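You operate a simulated robot arm through the tools that you are given. There is no shell and no other tool. Be economical: measure what you need, move in short steps, check, and stop when the job is done.

You run a simulated robot arm. Do the job below in one go: nothing can be reset, and whatever is moved stays where it is left.

## Task
Take the price card priced "6.70" from the top of the side table and leave it on the flat yellow box.
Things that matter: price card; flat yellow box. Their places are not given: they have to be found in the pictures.

It is judged by the outcome, as a careful person would: the job done as asked, and still so three seconds after it is handed in. It fails if anything else is knocked over, pushed out of place, dropped, spilled or broken.

## Robot
A 7-joint arm with a two-finger parallel gripper, fixed in place. Base frame: the origin is at the foot of the arm, x ahead of it, y to its left, z up; the work surface is at about z = 750. Units: mm, rad, N and s.
With the tool pointing down near the work surface it reaches from about 300 to 680 mm from the base axis. Its first joint turns from -1.152 to 1.152 rad. Payload 1.57 kg.
The tool frame sits at the grasp point between the pads (the TCP): z along the fingers, y along the line on which they close. The tips reach 30 mm beyond it. Largest opening 110 mm; finger width 24, thickness 12; the body of the gripper, 48 by 112 mm, starts 78 mm behind the TCP.
Orientation is told as [roll, pitch, yaw] about the base's x, y, z axes, in that order, counted from this pose: with the fingers straight down and closing along the base's y, the tool's x points along the base's -x, its y along +y and its z along -z.

## Interface
- The arm moves only by the tool step_arm. Its argument "deltas" is a list of rows, each an object (a shift or turn left out is 0, a gripper value left out holds the last) with "rot": the turn, a rotation vector about the tool's x, y, z in rad, a list of three; "dp": the shift along the tool's x, y, z in mm, a list of three; "grip": the closure in counts, from 0 (fully open) to 255 (shut). In form: [{"rot": [ax, ay, az], "dp": [x, y, z], "grip": grip}, ...]. A call has 1 to 12 rows; each row shifts and turns the commanded pose from where the row before left it, along the tool's axes as they then stand. Rows are played at 5 a second. More than 50 mm and 0.15 rad between two rows, or a gripper value outside its range, and nothing of the call is played. A pose out of reach is approached as far as the arm can. The call stops where the force on the tool passes 40 N (or 10 N more than at its start, if that is more) or the arm is blocked; 0.2 s more then pass. Each finger travels about 108 mm/s and halts on what it meets, pressing with about 37 N; the grip force reading is that of the motor and also rises with nothing between the fingers. The clock runs only during rows and for 0.2 s after the last one: add rows that do not move to give the fingers time. It gives the time, the measured TCP pose, the force on the tool (base axes), the opening and the grip force at its end, in the units of the frame above (readings bear some noise).
- Cameras (640 x 400 px; columns grow to the right, rows downward): "scene" is fixed at [166.6, -397.7, 1395.5]; the picture's right is [0.73, -0.69, 0.00], its down [-0.45, -0.48, -0.75] and it looks along [0.52, 0.55, -0.66] (base axes); focal length 372 px, centre (320, 200). "wrist" rides on the gripper at [-36, 0, -80] in the tool frame; the picture's right is [0.00, -1.00, 0.00], its down [0.97, 0.00, -0.24] and it looks along [0.24, 0.00, 0.97] (tool axes); focal length 218 px, centre (320, 200).
- camera(camera): a new picture of that camera. No time passes.
- probe_pixels(camera, pixels): there is no depth. For up to 12 entries [column, row, z] of the newest picture of that camera ("zoom" is the newest enlarged one), the place [x, y] in the base frame at which the ray of that pixel passes the height z, good to about 2 mm. No time passes.
- zoom(camera, box): a new picture of the part [left, top, right, bottom] of that camera's present view, enlarged. No time passes.
- hand_in(): hands the job in; it is judged then, once.

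Keep the steps short. Do not move on a guess: measure, check each grasp and each placing, and mend mistakes. In all there are 60 turns and 30 pictures (those below and enlarged ones count). Leave the gripper open and the arm clear of the work at the hand-in unless told otherwise, and finish with a single line.

The tools are called by a JSON object that holds its "method" and its "body". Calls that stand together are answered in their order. step_arm: Moves the arm, as the interface text tells. Its arguments: {"type":"object","properties":{"deltas":{"type":"array","items":{"type":"object","properties":{"rot":{"type":"array","items":{"type":"number"}},"dp":{"type":"array","items":{"type":"number"}},"grip":{"type":"number"}}}}},"required":["deltas"]} The other tools are called the same way: camera (camera) takes a picture; probe_pixels (camera, pixels) gives the place at which the rays of pixels pass given heights; zoom (camera, box) takes an enlarged picture of a part of a camera's view; hand_in () hands the job in.

At the start:

```text
time_s: 0.0
tool_pos: [418.0, 83.5, 1045.7]
tcp_rot: [-0.001, 0.001, -0.001]
force: [0.9, 0.0, 0.7]
gripper_width: 109.9
gripper_force: 0.0
```

scene: 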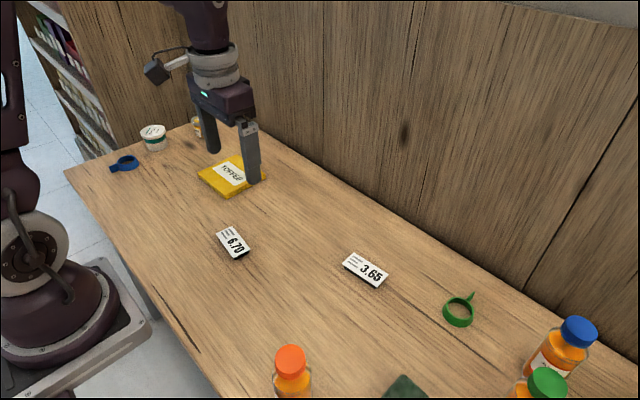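
wrist: 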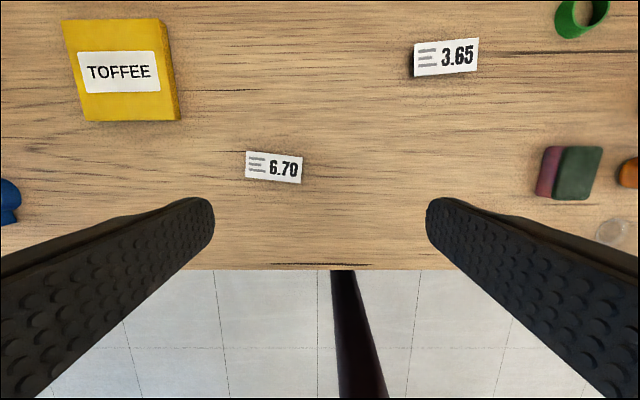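

I see the 6.70 card at about (233,243) in the scene and (273,167) in the wrist view, and the yellow TOFFEE box at about (232,175). I'll enlarge both to measure them.

{"method": "zoom", "body": {"camera": "scene", "box": [180, 140, 300, 270]}}

{"method": "zoom", "body": {"camera": "wrist", "box": [225, 130, 325, 200]}}

{"method": "probe_pixels", "body": {"camera": "wrist", "pixels": [[247, 151, 755], [303, 158, 755], [301, 184, 755], [245, 176, 755], [62, 20, 770], [160, 18, 770], [178, 118, 770], [84, 121, 770]]}}

```text
3.08 times, centred on (240, 205) of scene
```

zoom: 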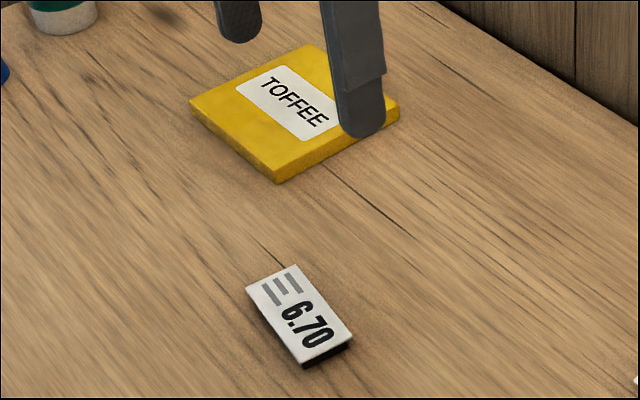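

```text
5.71 times, centred on (275, 165) of wrist
```

zoom: 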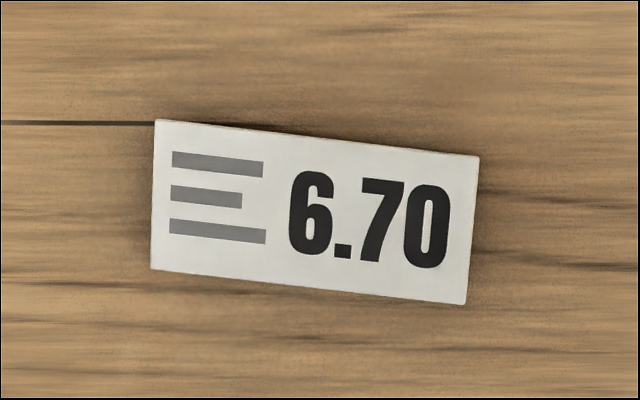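

```text
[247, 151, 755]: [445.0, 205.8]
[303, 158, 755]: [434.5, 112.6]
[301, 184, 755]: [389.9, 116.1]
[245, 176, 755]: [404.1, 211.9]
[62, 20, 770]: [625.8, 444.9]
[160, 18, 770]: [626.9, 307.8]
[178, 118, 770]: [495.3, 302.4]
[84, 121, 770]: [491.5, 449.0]
```

Now I'll cross-check from the scene camera at several heights, to find how high the card and the box top are.

{"method": "probe_pixels", "body": {"camera": "scene", "pixels": [[215.6, 233.2, 755], [232.5, 226.1, 755], [250.4, 248.2, 755], [234.5, 257.9, 755], [215.6, 233.2, 775], [232.5, 226.1, 775], [250.4, 248.2, 775], [234.5, 257.9, 775], [235.5, 260.2, 750], [249.7, 252.1, 750], [226.0, 193.0, 770], [226.0, 197.5, 750]]}}

{"method": "probe_pixels", "body": {"camera": "wrist", "pixels": [[246.1, 151, 755], [302.7, 157.5, 755], [300.4, 183.2, 755], [245.4, 176.9, 755], [246.1, 151, 775], [302.7, 157.5, 775], [300.4, 183.2, 775], [245.4, 176.9, 775], [84, 121, 770], [170, 120, 770], [160, 18, 770], [62, 20, 770]]}}

```text
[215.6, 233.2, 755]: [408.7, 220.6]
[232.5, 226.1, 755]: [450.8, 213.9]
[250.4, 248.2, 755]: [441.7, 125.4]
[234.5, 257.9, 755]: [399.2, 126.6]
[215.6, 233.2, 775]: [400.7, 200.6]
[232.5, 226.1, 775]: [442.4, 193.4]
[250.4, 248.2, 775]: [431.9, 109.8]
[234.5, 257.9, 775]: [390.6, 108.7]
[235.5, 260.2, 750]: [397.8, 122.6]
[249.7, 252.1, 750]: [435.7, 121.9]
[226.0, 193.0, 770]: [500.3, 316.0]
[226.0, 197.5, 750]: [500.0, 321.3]
```

```text
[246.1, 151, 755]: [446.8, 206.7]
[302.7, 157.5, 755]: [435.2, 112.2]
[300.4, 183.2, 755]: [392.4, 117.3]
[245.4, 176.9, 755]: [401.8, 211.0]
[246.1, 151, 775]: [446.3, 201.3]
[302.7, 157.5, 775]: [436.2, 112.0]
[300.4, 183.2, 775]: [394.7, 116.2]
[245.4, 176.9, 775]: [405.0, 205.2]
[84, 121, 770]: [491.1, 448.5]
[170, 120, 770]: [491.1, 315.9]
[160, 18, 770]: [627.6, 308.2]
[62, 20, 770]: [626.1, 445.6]
```

The card's top lies near z≈767, about 90 x 42 mm, centred near (420,160), with its long side about along y. The box top spans roughly x 492–627, y 312–447. I'll go above the card and turn so that the fingers close across its short side, then look again from nearer.

{"method": "step_arm", "body": {"deltas": [{"dp": [-1, 38, 0]}, {"dp": [-1, 38.5, 0]}, {"rot": [0, 0, -0.1456]}, {"rot": [0, 0, -0.1456]}, {"rot": [0, 0, -0.1456]}, {"rot": [0, 0, -0.1456]}, {"rot": [0, 0, -0.1456]}, {"rot": [0, 0, -0.1456]}, {"rot": [0, 0, -0.1456]}, {"rot": [0, 0, -0.1456]}, {"rot": [0, 0, -0.1456]}, {"rot": [0, 0, -0.1456]}]}}

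{"method": "step_arm", "body": {"deltas": [{"dp": [0, 0, 35]}, {"dp": [0, 0, 35]}, {"dp": [0, 0, 35]}, {"dp": [0, 0, 20]}, {"dp": [0, 0, 0]}]}}

{"method": "camera", "body": {"camera": "wrist"}}

{"method": "zoom", "body": {"camera": "scene", "box": [180, 150, 300, 270]}}

```text
time_s: 2.6
tool_pos: [419.7, 159.8, 1045.9]
tcp_rot: [0.0, 0.0, 1.457]
force: [0.6, 0.4, -0.8]
gripper_width: 110.1
gripper_force: 0.0
```

```text
time_s: 3.8
tool_pos: [421.1, 160.7, 921.1]
tcp_rot: [0.001, 0.001, 1.455]
force: [0.0, -0.4, 0.4]
gripper_width: 110.1
gripper_force: 0.0
```

```text
25 pictures are left
```

wrist: 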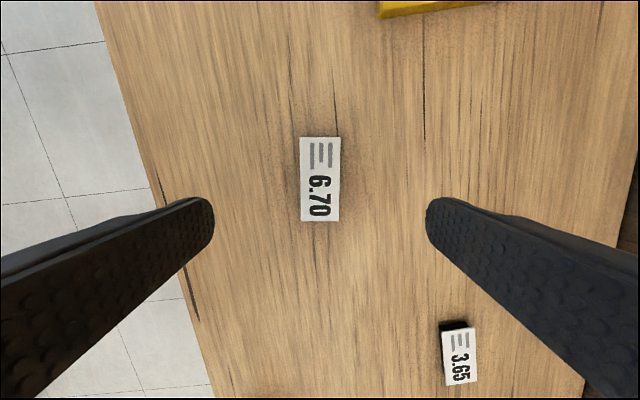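

```text
3.33 times, centred on (240, 210) of scene
```

zoom: 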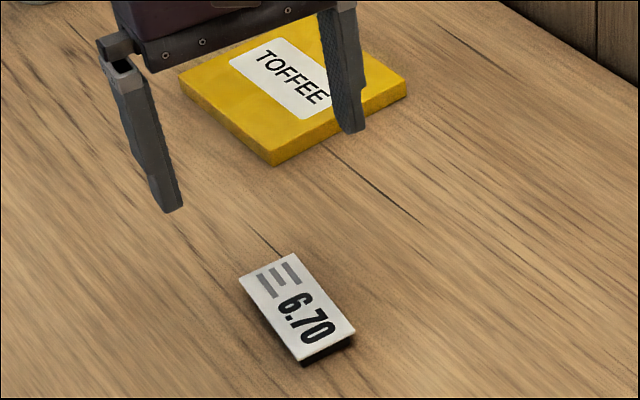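

The card sits square between the fingers at (320,180). I'll enlarge it and measure its edges for final height and centring.

{"method": "zoom", "body": {"camera": "wrist", "box": [270, 130, 370, 230]}}

{"method": "probe_pixels", "body": {"camera": "wrist", "pixels": [[300, 138, 755], [341, 137, 755], [339, 221, 755], [300, 221, 755], [300, 138, 770], [341, 137, 770], [339, 221, 770], [300, 221, 770]]}}

{"method": "zoom", "body": {"camera": "scene", "box": [209, 220, 257, 265]}}

```text
4.00 times, centred on (320, 180) of wrist
```

zoom: 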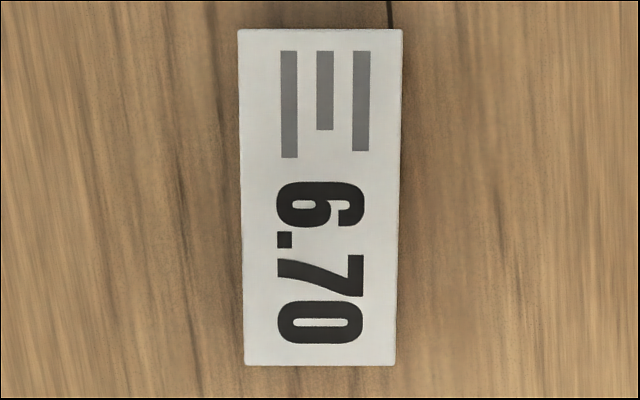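

```text
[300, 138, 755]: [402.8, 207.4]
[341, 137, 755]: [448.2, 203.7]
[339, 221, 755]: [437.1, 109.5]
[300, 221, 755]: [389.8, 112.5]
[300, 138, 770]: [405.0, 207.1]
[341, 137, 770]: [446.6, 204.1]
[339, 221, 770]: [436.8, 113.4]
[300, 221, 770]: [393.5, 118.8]
```

```text
8.89 times, centred on (233, 242) of scene
```

zoom: 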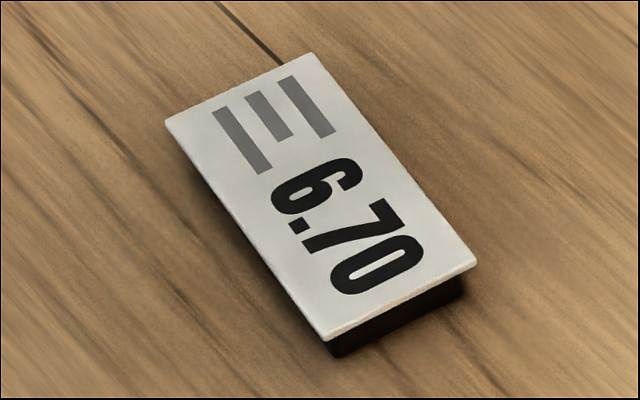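

The card is a white plate on a recessed black foot, centred at about (420.3,160.3) and the tool is over (421,160.7). I'll go down to TCP z≈785 (tips ≈755) with the fingers open.

{"method": "step_arm", "body": {"deltas": [{"dp": [0, 0, 35]}, {"dp": [0, 0, 35]}, {"dp": [0, 0, 30]}, {"dp": [0, 0, 20]}, {"dp": [0, 0, 10]}, {"dp": [0, 0, 6]}, {"dp": [0, 0, 0]}]}}

{"method": "camera", "body": {"camera": "wrist"}}

{"method": "zoom", "body": {"camera": "scene", "box": [180, 160, 300, 270]}}

```text
time_s: 5.4
tool_pos: [420.3, 161.5, 785.4]
tcp_rot: [0.0, -0.001, 1.456]
force: [-0.1, -0.1, -0.1]
gripper_width: 110.2
gripper_force: 0.1
```

```text
21 pictures are left
```

wrist: 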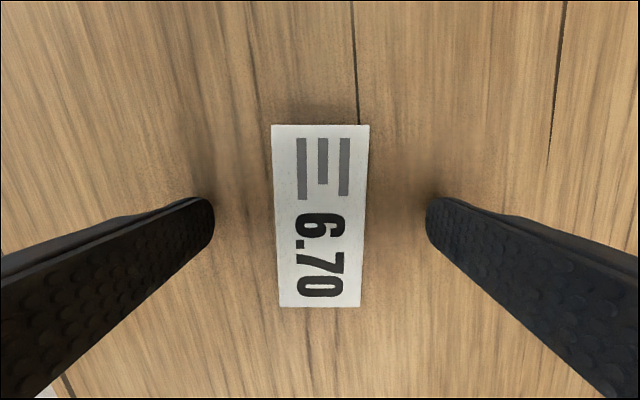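

```text
3.64 times, centred on (240, 215) of scene
```

zoom: 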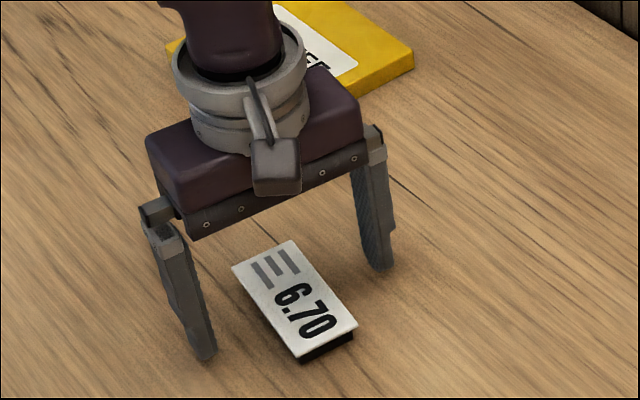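

Fingers straddle the card evenly with nothing else nearby. I'll close in two stages.

{"method": "step_arm", "body": {"deltas": [{"grip": 140}, {"grip": 140}, {"grip": 140}, {"grip": 255}, {"grip": 255}, {"grip": 255}]}}

{"method": "camera", "body": {"camera": "wrist"}}

```text
time_s: 6.8
tool_pos: [420.3, 161.0, 784.5]
tcp_rot: [0.0, 0.0, 1.456]
force: [0.0, 0.0, -0.3]
gripper_width: 41.9
gripper_force: 37.2
```

```text
19 pictures are left
```

wrist: 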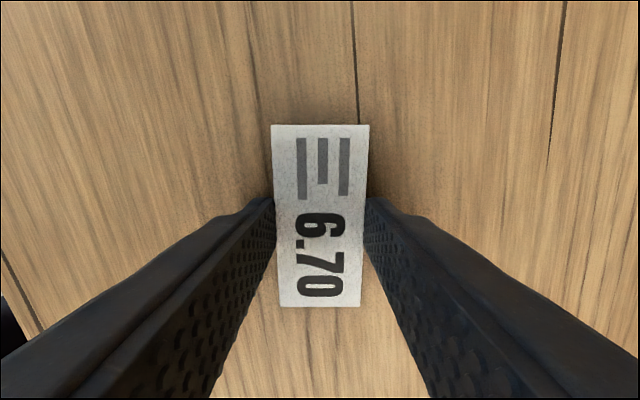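

The opening is 41.9 mm with 37 N, so the card is held. I'll lift it about 110 mm and check it.

{"method": "step_arm", "body": {"deltas": [{"dp": [0, 0, -10]}, {"dp": [0, 0, -25]}, {"dp": [0, 0, -35]}, {"dp": [0, 0, -35]}, {"dp": [0, 0, -10]}, {"dp": [0, 0, 0]}]}}

{"method": "camera", "body": {"camera": "scene"}}

{"method": "camera", "body": {"camera": "wrist"}}

```text
time_s: 8.2
tool_pos: [419.7, 161.7, 900.9]
tcp_rot: [-0.001, 0.001, 1.456]
force: [-0.7, -0.4, -0.6]
gripper_width: 0.0
gripper_force: 21.1
```

```text
18 pictures are left
```

scene: 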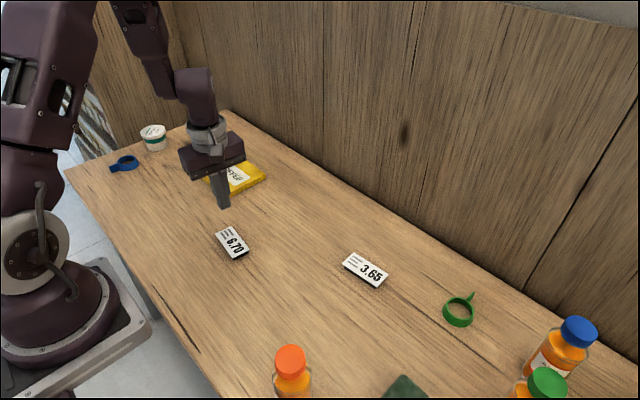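

```text
17 pictures are left
```

wrist: 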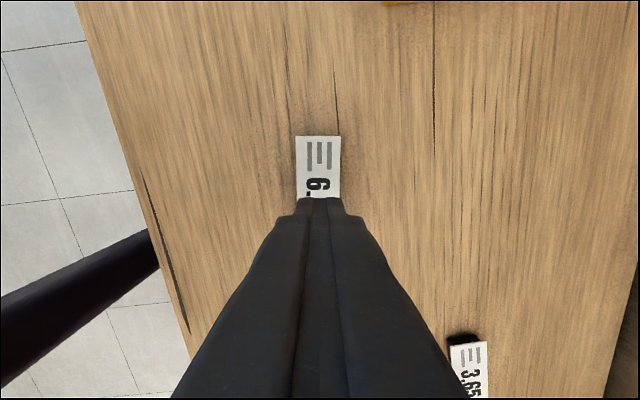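

The card slipped out: opening is 0 and the card is still at (233,243). I need to know why, so I'll open and enlarge the card first.

{"method": "step_arm", "body": {"deltas": [{"grip": 0}, {"grip": 0}, {"grip": 0}, {"grip": 0}]}}

{"method": "zoom", "body": {"camera": "scene", "box": [209, 220, 257, 265]}}

{"method": "zoom", "body": {"camera": "wrist", "box": [270, 120, 370, 240]}}

{"method": "probe_pixels", "body": {"camera": "wrist", "pixels": [[320, 180, 767]]}}

```text
time_s: 9.2
tool_pos: [420.0, 160.8, 898.9]
tcp_rot: [-0.002, -0.001, 1.456]
force: [0.1, -0.1, -0.6]
gripper_width: 110.1
gripper_force: 0.1
```

```text
8.89 times, centred on (233, 242) of scene
```

zoom: 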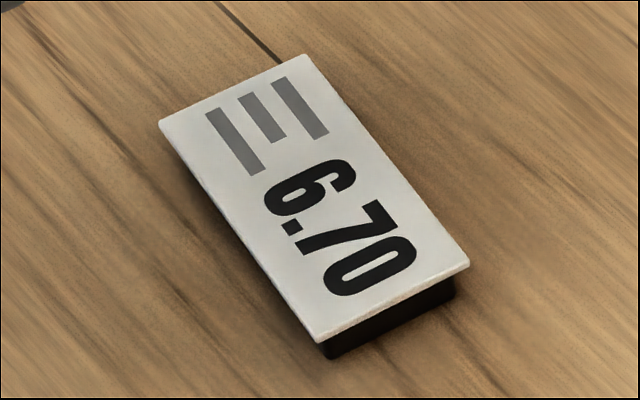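

```text
3.33 times, centred on (320, 180) of wrist
```

zoom: 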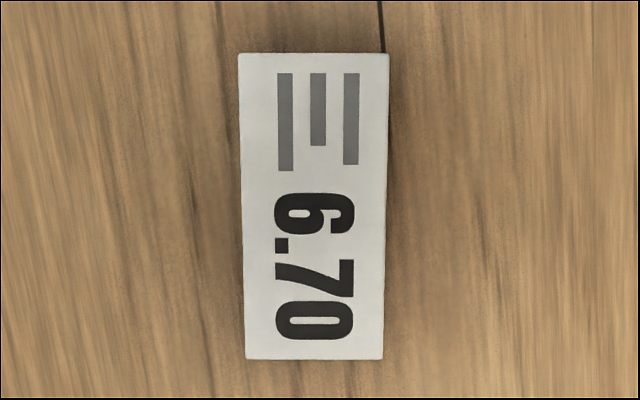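

```text
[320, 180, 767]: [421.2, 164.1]
```

The card moved under 1 mm, so it resisted the lift; perhaps its foot holds to the table. I'll regrasp lower (tips ≈752) and lift in tiny steps, reading the force.

{"method": "step_arm", "body": {"deltas": [{"dp": [0, 0, 40]}, {"dp": [0, 0, 40]}, {"dp": [0, 0, 25]}, {"dp": [0, 0, 10]}, {"dp": [0, 0, 2]}, {"grip": 140}, {"grip": 140}, {"grip": 140}, {"grip": 255}, {"grip": 255}, {"grip": 255}]}}

{"method": "step_arm", "body": {"deltas": [{"dp": [0, 0, -1]}, {"dp": [0, 0, 0]}]}}

{"method": "step_arm", "body": {"deltas": [{"dp": [0, 0, -1]}, {"dp": [0, 0, 0]}]}}

{"method": "step_arm", "body": {"deltas": [{"dp": [0, 0, -1]}, {"dp": [0, 0, 0]}]}}

```text
time_s: 11.6
tool_pos: [419.8, 161.3, 783.0]
tcp_rot: [0.001, 0.001, 1.454]
force: [-0.2, -0.1, 0.5]
gripper_width: 41.8
gripper_force: 36.9
```

```text
time_s: 12.2
tool_pos: [419.5, 160.4, 783.5]
tcp_rot: [0.001, -0.002, 1.455]
force: [-0.6, 0.5, 0.0]
gripper_width: 41.7
gripper_force: 36.9
```

```text
time_s: 12.8
tool_pos: [419.6, 160.7, 784.4]
tcp_rot: [0.001, 0.001, 1.457]
force: [1.3, 0.3, 0.8]
gripper_width: 41.8
gripper_force: 36.7
```

```text
time_s: 13.4
tool_pos: [420.3, 161.2, 786.6]
tcp_rot: [0.0, 0.0, 1.455]
force: [0.1, -0.5, -0.5]
gripper_width: 41.4
gripper_force: 36.9
```

No pull shows on the tool after 3 mm. I'll look at whether the card has risen.

{"method": "step_arm", "body": {"deltas": [{"dp": [0, 0, -2]}, {"dp": [0, 0, -2]}, {"dp": [0, 0, 0]}]}}

{"method": "zoom", "body": {"camera": "scene", "box": [195, 205, 267, 265]}}

{"method": "zoom", "body": {"camera": "wrist", "box": [240, 100, 400, 320]}}

```text
time_s: 14.2
tool_pos: [419.4, 161.4, 789.9]
tcp_rot: [0.0, -0.001, 1.456]
force: [-0.2, 0.0, 0.0]
gripper_width: 41.7
gripper_force: 37.9
```

```text
6.67 times, centred on (231, 235) of scene
```

zoom: 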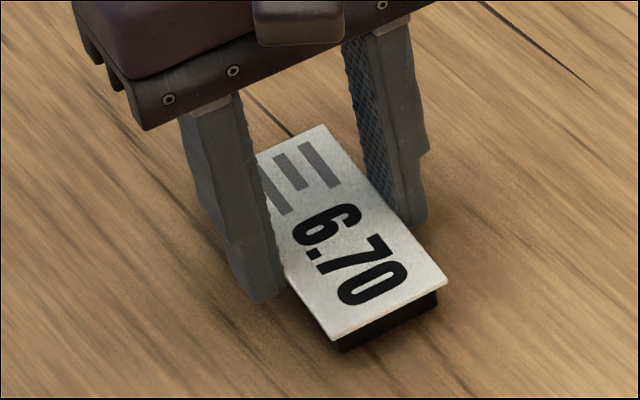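

```text
1.82 times, centred on (320, 210) of wrist
```

zoom: 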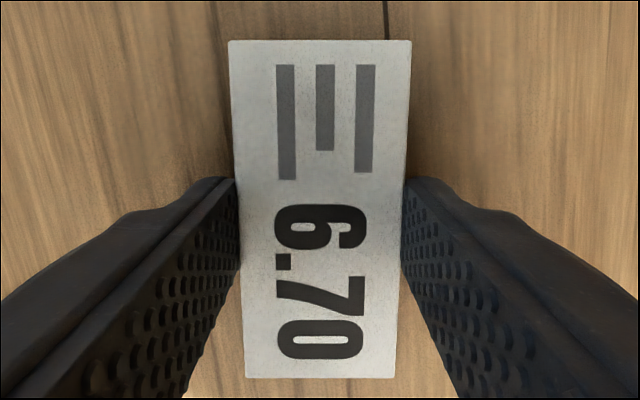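

The card rises with the gripper now (its near corner went from row 258 to 256 and it keeps its size in the wrist view). The earlier lift was likely too quick or the card slid. I'll lift slowly and watch.

{"method": "step_arm", "body": {"deltas": [{"dp": [0, 0, -2]}, {"dp": [0, 0, -2]}, {"dp": [0, 0, -2]}, {"dp": [0, 0, -2]}, {"dp": [0, 0, -2]}, {"dp": [0, 0, 0]}]}}

{"method": "camera", "body": {"camera": "wrist"}}

```text
time_s: 15.6
tool_pos: [420.2, 160.0, 801.6]
tcp_rot: [0.0, 0.0, 1.456]
force: [0.9, -0.9, -0.7]
gripper_width: 41.7
gripper_force: 37.4
```

```text
12 pictures are left
```

wrist: 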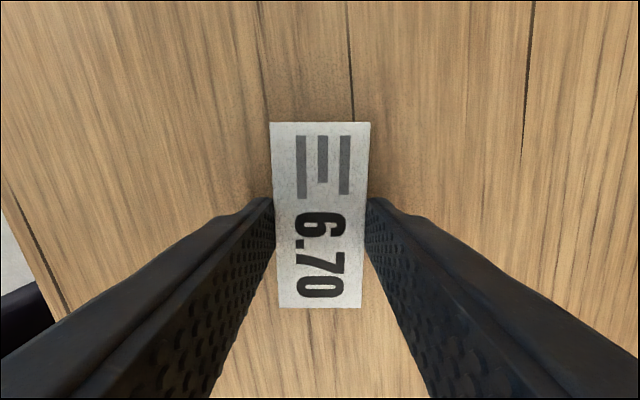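

The card holds steady (rows 122–308 unchanged). I'll raise slowly to about z 838, and check where the jar and the small bottle behind the box stand.

{"method": "step_arm", "body": {"deltas": [{"dp": [0, 0, -2]}, {"dp": [0, 0, -3]}, {"dp": [0, 0, -4]}, {"dp": [0, 0, -4]}, {"dp": [0, 0, -4]}, {"dp": [0, 0, -4]}, {"dp": [0, 0, -4]}, {"dp": [0, 0, -4]}, {"dp": [0, 0, -3]}, {"dp": [0, 0, -3]}, {"dp": [0, 0, -2]}, {"dp": [0, 0, 0]}]}}

{"method": "probe_pixels", "body": {"camera": "scene", "pixels": [[153, 150, 750], [153, 130, 800], [200, 136, 750], [197, 116, 820], [226, 192.7, 774], [226, 199.5, 750], [268, 177, 774], [197, 177, 774]]}}

{"method": "camera", "body": {"camera": "wrist"}}

```text
time_s: 18.2
tool_pos: [421.1, 161.2, 835.7]
tcp_rot: [0.001, -0.001, 1.456]
force: [0.6, 0.0, -0.8]
gripper_width: 41.7
gripper_force: 37.2
```

```text
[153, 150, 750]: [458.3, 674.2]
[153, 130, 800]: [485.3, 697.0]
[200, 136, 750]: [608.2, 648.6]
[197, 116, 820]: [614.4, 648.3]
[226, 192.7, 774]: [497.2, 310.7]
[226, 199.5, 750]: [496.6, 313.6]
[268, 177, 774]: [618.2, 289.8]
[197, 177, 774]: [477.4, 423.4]
```

```text
11 pictures are left
```

wrist: 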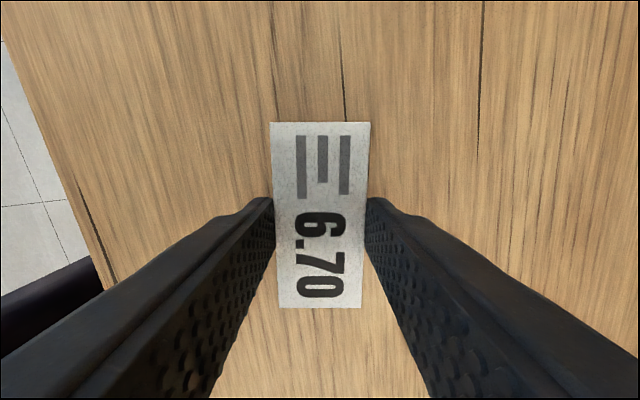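

The card is steady; the jar and bottle are well behind (y > 640). The box top is at z≈773. I'll carry the card slowly toward (535,378).

{"method": "step_arm", "body": {"deltas": [{"dp": [-3, -1.2, 0]}, {"dp": [-6, -2.3, 0]}, {"dp": [-9, -3.5, 0]}, {"dp": [-10, -3.9, 0]}, {"dp": [-10, -3.9, 0]}, {"dp": [-10, -3.9, 0]}, {"dp": [-10, -3.9, 0]}, {"dp": [-10, -3.9, 0]}, {"dp": [-10, -3.9, 0]}, {"dp": [-10, -3.9, 0]}, {"dp": [-10, -3.9, 0]}, {"dp": [-8, -3.2, 0]}]}}

{"method": "step_arm", "body": {"deltas": [{"dp": [-8, -3.2, 0]}, {"dp": [-12, -4.7, 0]}, {"dp": [-13, -5.1, 0]}, {"dp": [-14, -5.4, 0]}, {"dp": [-14, -5.4, 0]}, {"dp": [-14, -5.4, 0]}, {"dp": [-13, -5.1, 0]}, {"dp": [-12, -4.7, 0]}, {"dp": [-10, -3.9, 0]}, {"dp": [-8, -3.1, 0]}, {"dp": [-4, -1.5, 0]}, {"dp": [0, 0, 0]}]}}

{"method": "camera", "body": {"camera": "wrist"}}

{"method": "zoom", "body": {"camera": "scene", "box": [170, 110, 290, 220]}}

```text
time_s: 20.8
tool_pos: [473.6, 262.2, 837.7]
tcp_rot: [0.001, 0.0, 1.455]
force: [-0.1, -0.4, -0.8]
gripper_width: 41.8
gripper_force: 37.0
```

```text
time_s: 23.4
tool_pos: [534.8, 376.7, 836.7]
tcp_rot: [0.002, 0.0, 1.457]
force: [0.1, -0.6, 0.1]
gripper_width: 41.7
gripper_force: 36.6
```

```text
10 pictures are left
```

wrist: 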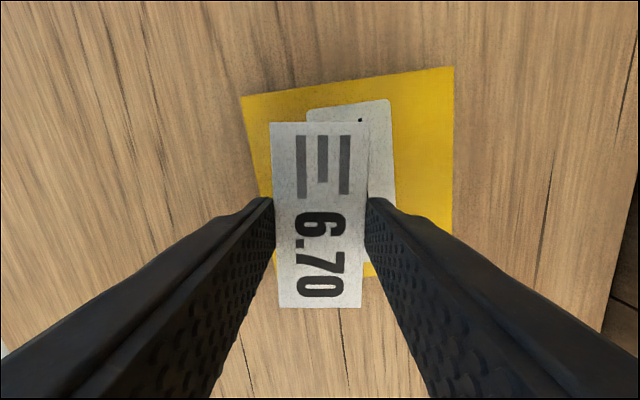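

```text
3.64 times, centred on (230, 165) of scene
```

zoom: 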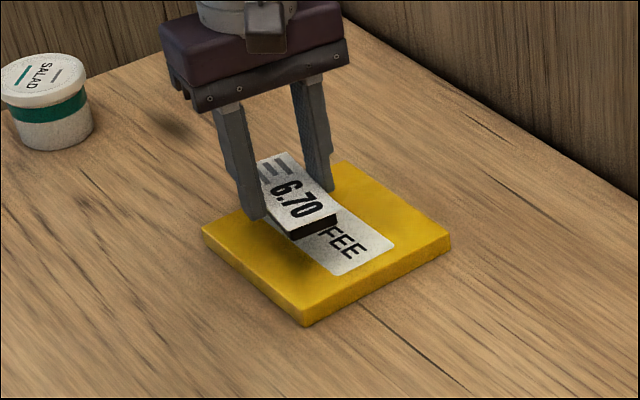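

The card hangs over the box. I'll measure the box's corners from here to centre the card before lowering.

{"method": "probe_pixels", "body": {"camera": "wrist", "pixels": [[241, 97, 773], [454, 67, 773], [453, 232, 773], [372, 276, 773], [366, 276, 773]]}}

{"method": "probe_pixels", "body": {"camera": "zoom", "pixels": [[203, 232, 773], [303, 317, 773], [452, 237, 773], [303, 327, 750]]}}

```text
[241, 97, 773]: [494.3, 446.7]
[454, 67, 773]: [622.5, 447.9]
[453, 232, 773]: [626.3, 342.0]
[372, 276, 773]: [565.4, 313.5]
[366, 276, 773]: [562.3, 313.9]
```

```text
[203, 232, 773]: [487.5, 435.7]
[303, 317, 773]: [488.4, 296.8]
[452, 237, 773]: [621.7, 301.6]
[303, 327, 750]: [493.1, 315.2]
```

The box top height isn't certain yet, so I'll enlarge its near corner.

{"method": "zoom", "body": {"camera": "scene", "box": [205, 170, 261, 205]}}

```text
11.43 times, centred on (233, 188) of scene
```

zoom: 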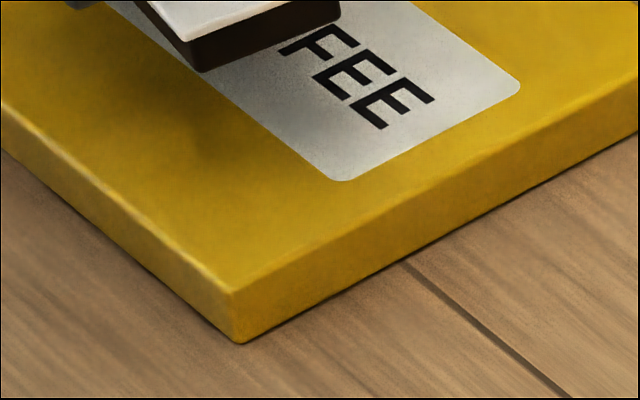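

{"method": "probe_pixels", "body": {"camera": "zoom", "pixels": [[232, 292, 762], [232, 292, 766], [232, 292, 770], [238, 343, 750], [202, 72, 785], [202, 72, 800], [345, 178, 766]]}}

{"method": "probe_pixels", "body": {"camera": "wrist", "pixels": [[241, 97, 766], [454, 67, 766], [453, 232, 766], [372, 276, 766]]}}

```text
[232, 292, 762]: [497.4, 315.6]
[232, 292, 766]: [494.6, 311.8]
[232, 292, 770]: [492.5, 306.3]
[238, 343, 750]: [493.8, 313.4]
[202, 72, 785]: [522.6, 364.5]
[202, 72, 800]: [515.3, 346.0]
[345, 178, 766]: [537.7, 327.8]
```

```text
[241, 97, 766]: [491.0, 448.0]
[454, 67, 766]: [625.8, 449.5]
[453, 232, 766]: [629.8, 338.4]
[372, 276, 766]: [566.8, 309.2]
```

The box top is at z≈765 (x 493–626, y 311–447), and the card's foot is near 803. I'll lower 34 mm slowly, then creep with force checks.

{"method": "step_arm", "body": {"deltas": [{"dp": [0, 0, 2]}, {"dp": [0, 0, 4]}, {"dp": [0, 0, 5]}, {"dp": [0, 0, 5]}, {"dp": [0, 0, 5]}, {"dp": [0, 0, 4]}, {"dp": [0, 0, 4]}, {"dp": [0, 0, 3]}, {"dp": [0, 0, 2]}, {"dp": [0, 0, 0]}]}}

{"method": "step_arm", "body": {"deltas": [{"dp": [0, 0, 1]}, {"dp": [0, 0, 0]}]}}

{"method": "step_arm", "body": {"deltas": [{"dp": [0, 0, 1]}, {"dp": [0, 0, 0]}]}}

{"method": "zoom", "body": {"camera": "scene", "box": [194, 145, 264, 205]}}

```text
time_s: 25.6
tool_pos: [534.6, 377.9, 802.1]
tcp_rot: [-0.001, 0.001, 1.455]
force: [0.0, 0.5, 0.7]
gripper_width: 41.7
gripper_force: 37.1
```

```text
time_s: 26.2
tool_pos: [533.9, 376.6, 802.0]
tcp_rot: [-0.001, 0.0, 1.457]
force: [0.6, -0.1, -0.8]
gripper_width: 41.8
gripper_force: 36.9
```

```text
time_s: 26.8
tool_pos: [534.9, 376.9, 800.4]
tcp_rot: [-0.001, -0.001, 1.454]
force: [-0.4, 0.1, 0.6]
gripper_width: 42.0
gripper_force: 36.7
```

```text
6.67 times, centred on (229, 175) of scene
```

zoom: 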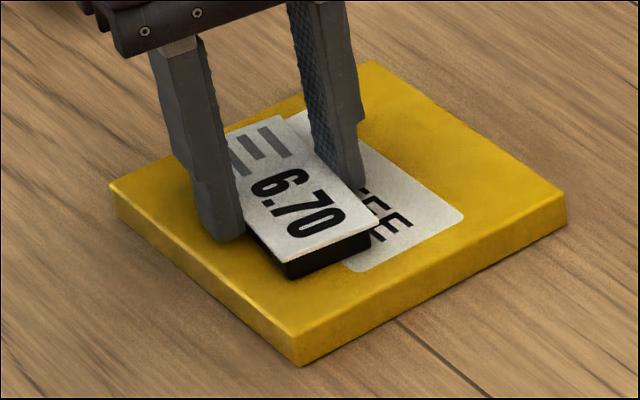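

Nearly down, no contact yet. I'll creep on in 1 mm steps.

{"method": "step_arm", "body": {"deltas": [{"dp": [0, 0, 1]}, {"dp": [0, 0, 0]}]}}

{"method": "step_arm", "body": {"deltas": [{"dp": [0, 0, 1]}, {"dp": [0, 0, 0]}]}}

{"method": "step_arm", "body": {"deltas": [{"dp": [0, 0, 0.7]}, {"dp": [0, 0, 0]}]}}

```text
time_s: 27.4
tool_pos: [533.4, 377.2, 801.1]
tcp_rot: [-0.003, 0.0, 1.455]
force: [-3.4, -1.5, 16.3]
gripper_width: 41.6
gripper_force: 36.9
```

```text
time_s: 28.0
tool_pos: [535.8, 377.3, 800.2]
tcp_rot: [-0.002, -0.002, 1.455]
force: [-3.4, -2.1, 32.5]
gripper_width: 41.9
gripper_force: 37.2
```

```text
time_s: 28.6
tool_pos: [535.2, 378.4, 799.7]
tcp_rot: [-0.002, -0.002, 1.456]
force: [-0.9, 1.0, 35.0]
gripper_width: 41.7
gripper_force: 37.2
```

Contact: 35 N upward, so the card rests on the box. I'll back off the excess press by 2.2 mm, then open the fingers gradually.

{"method": "step_arm", "body": {"deltas": [{"dp": [0, 0, -1.2]}, {"dp": [0, 0, -1]}, {"dp": [0, 0, 0]}]}}

{"method": "step_arm", "body": {"deltas": [{"grip": 150}, {"grip": 140}, {"grip": 125}, {"grip": 110}, {"grip": 95}, {"grip": 95}]}}

{"method": "camera", "body": {"camera": "wrist"}}

```text
time_s: 29.4
tool_pos: [534.0, 376.3, 798.8]
tcp_rot: [0.003, 0.003, 1.455]
force: [2.1, 1.7, 9.8]
gripper_width: 41.8
gripper_force: 36.7
```

```text
time_s: 30.8
tool_pos: [534.4, 377.6, 800.4]
tcp_rot: [0.0, 0.0, 1.455]
force: [-0.6, -0.1, 1.0]
gripper_width: 68.9
gripper_force: 0.1
```

```text
6 pictures are left
```

wrist: 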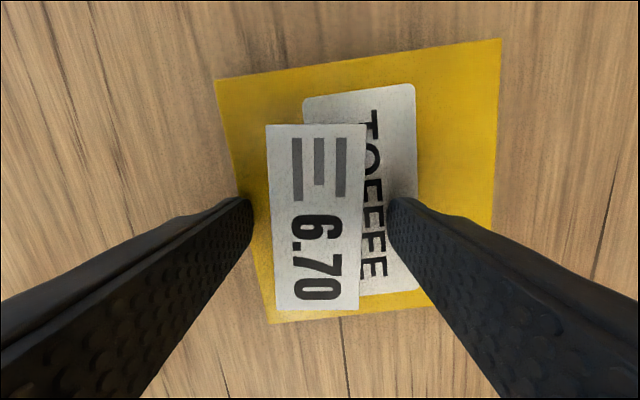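

The card is free and lies on the box. I'll rise straight up and then check.

{"method": "step_arm", "body": {"deltas": [{"dp": [0, 0, -5]}, {"dp": [0, 0, -15]}, {"dp": [0, 0, -30], "grip": 95}, {"dp": [0, 0, -40], "grip": 0}, {"dp": [0, 0, -40]}, {"dp": [0, 0, -40]}, {"dp": [0, 0, 0]}]}}

{"method": "camera", "body": {"camera": "scene"}}

{"method": "camera", "body": {"camera": "wrist"}}

{"method": "zoom", "body": {"camera": "scene", "box": [190, 140, 270, 205]}}

```text
time_s: 32.4
tool_pos: [534.2, 376.9, 971.3]
tcp_rot: [0.0, 0.0, 1.457]
force: [0.7, -0.4, 0.0]
gripper_width: 110.0
gripper_force: 0.0
```

```text
5 pictures are left
```

scene: 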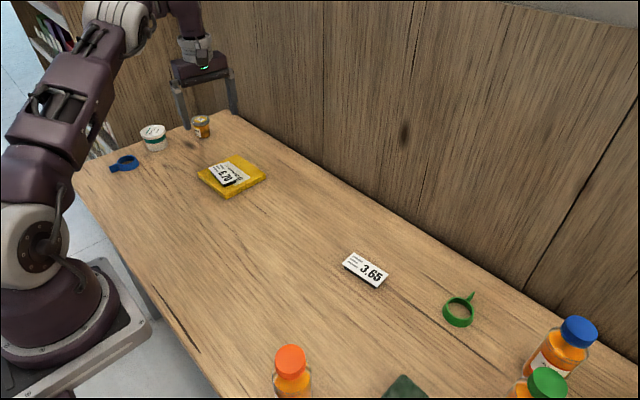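

```text
4 pictures are left
```

wrist: 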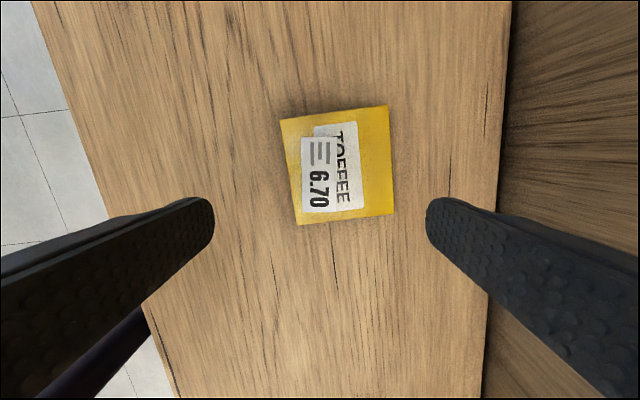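

```text
6.15 times, centred on (230, 172) of scene
```

zoom: 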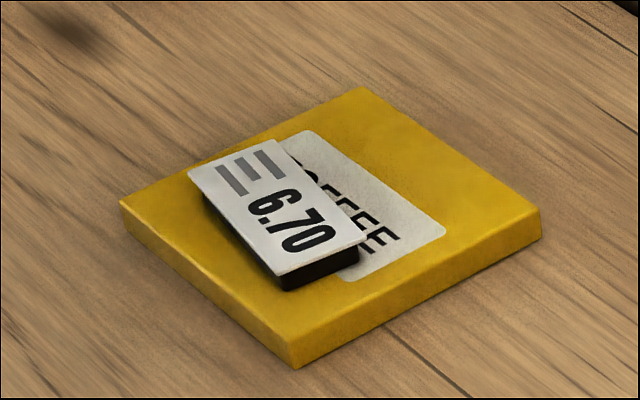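

The 6.70 card lies flat, wholly on the yellow box. The box and everything else are where they were, and the gripper is open and clear. I'm handing in.

{"method": "hand_in", "body": {}}

```text
The job is handed in.
```

The "6.70" price card is lying flat on the yellow box; it slipped out of the gripper on the first lift but was regrasped and placed, and nothing else was disturbed.
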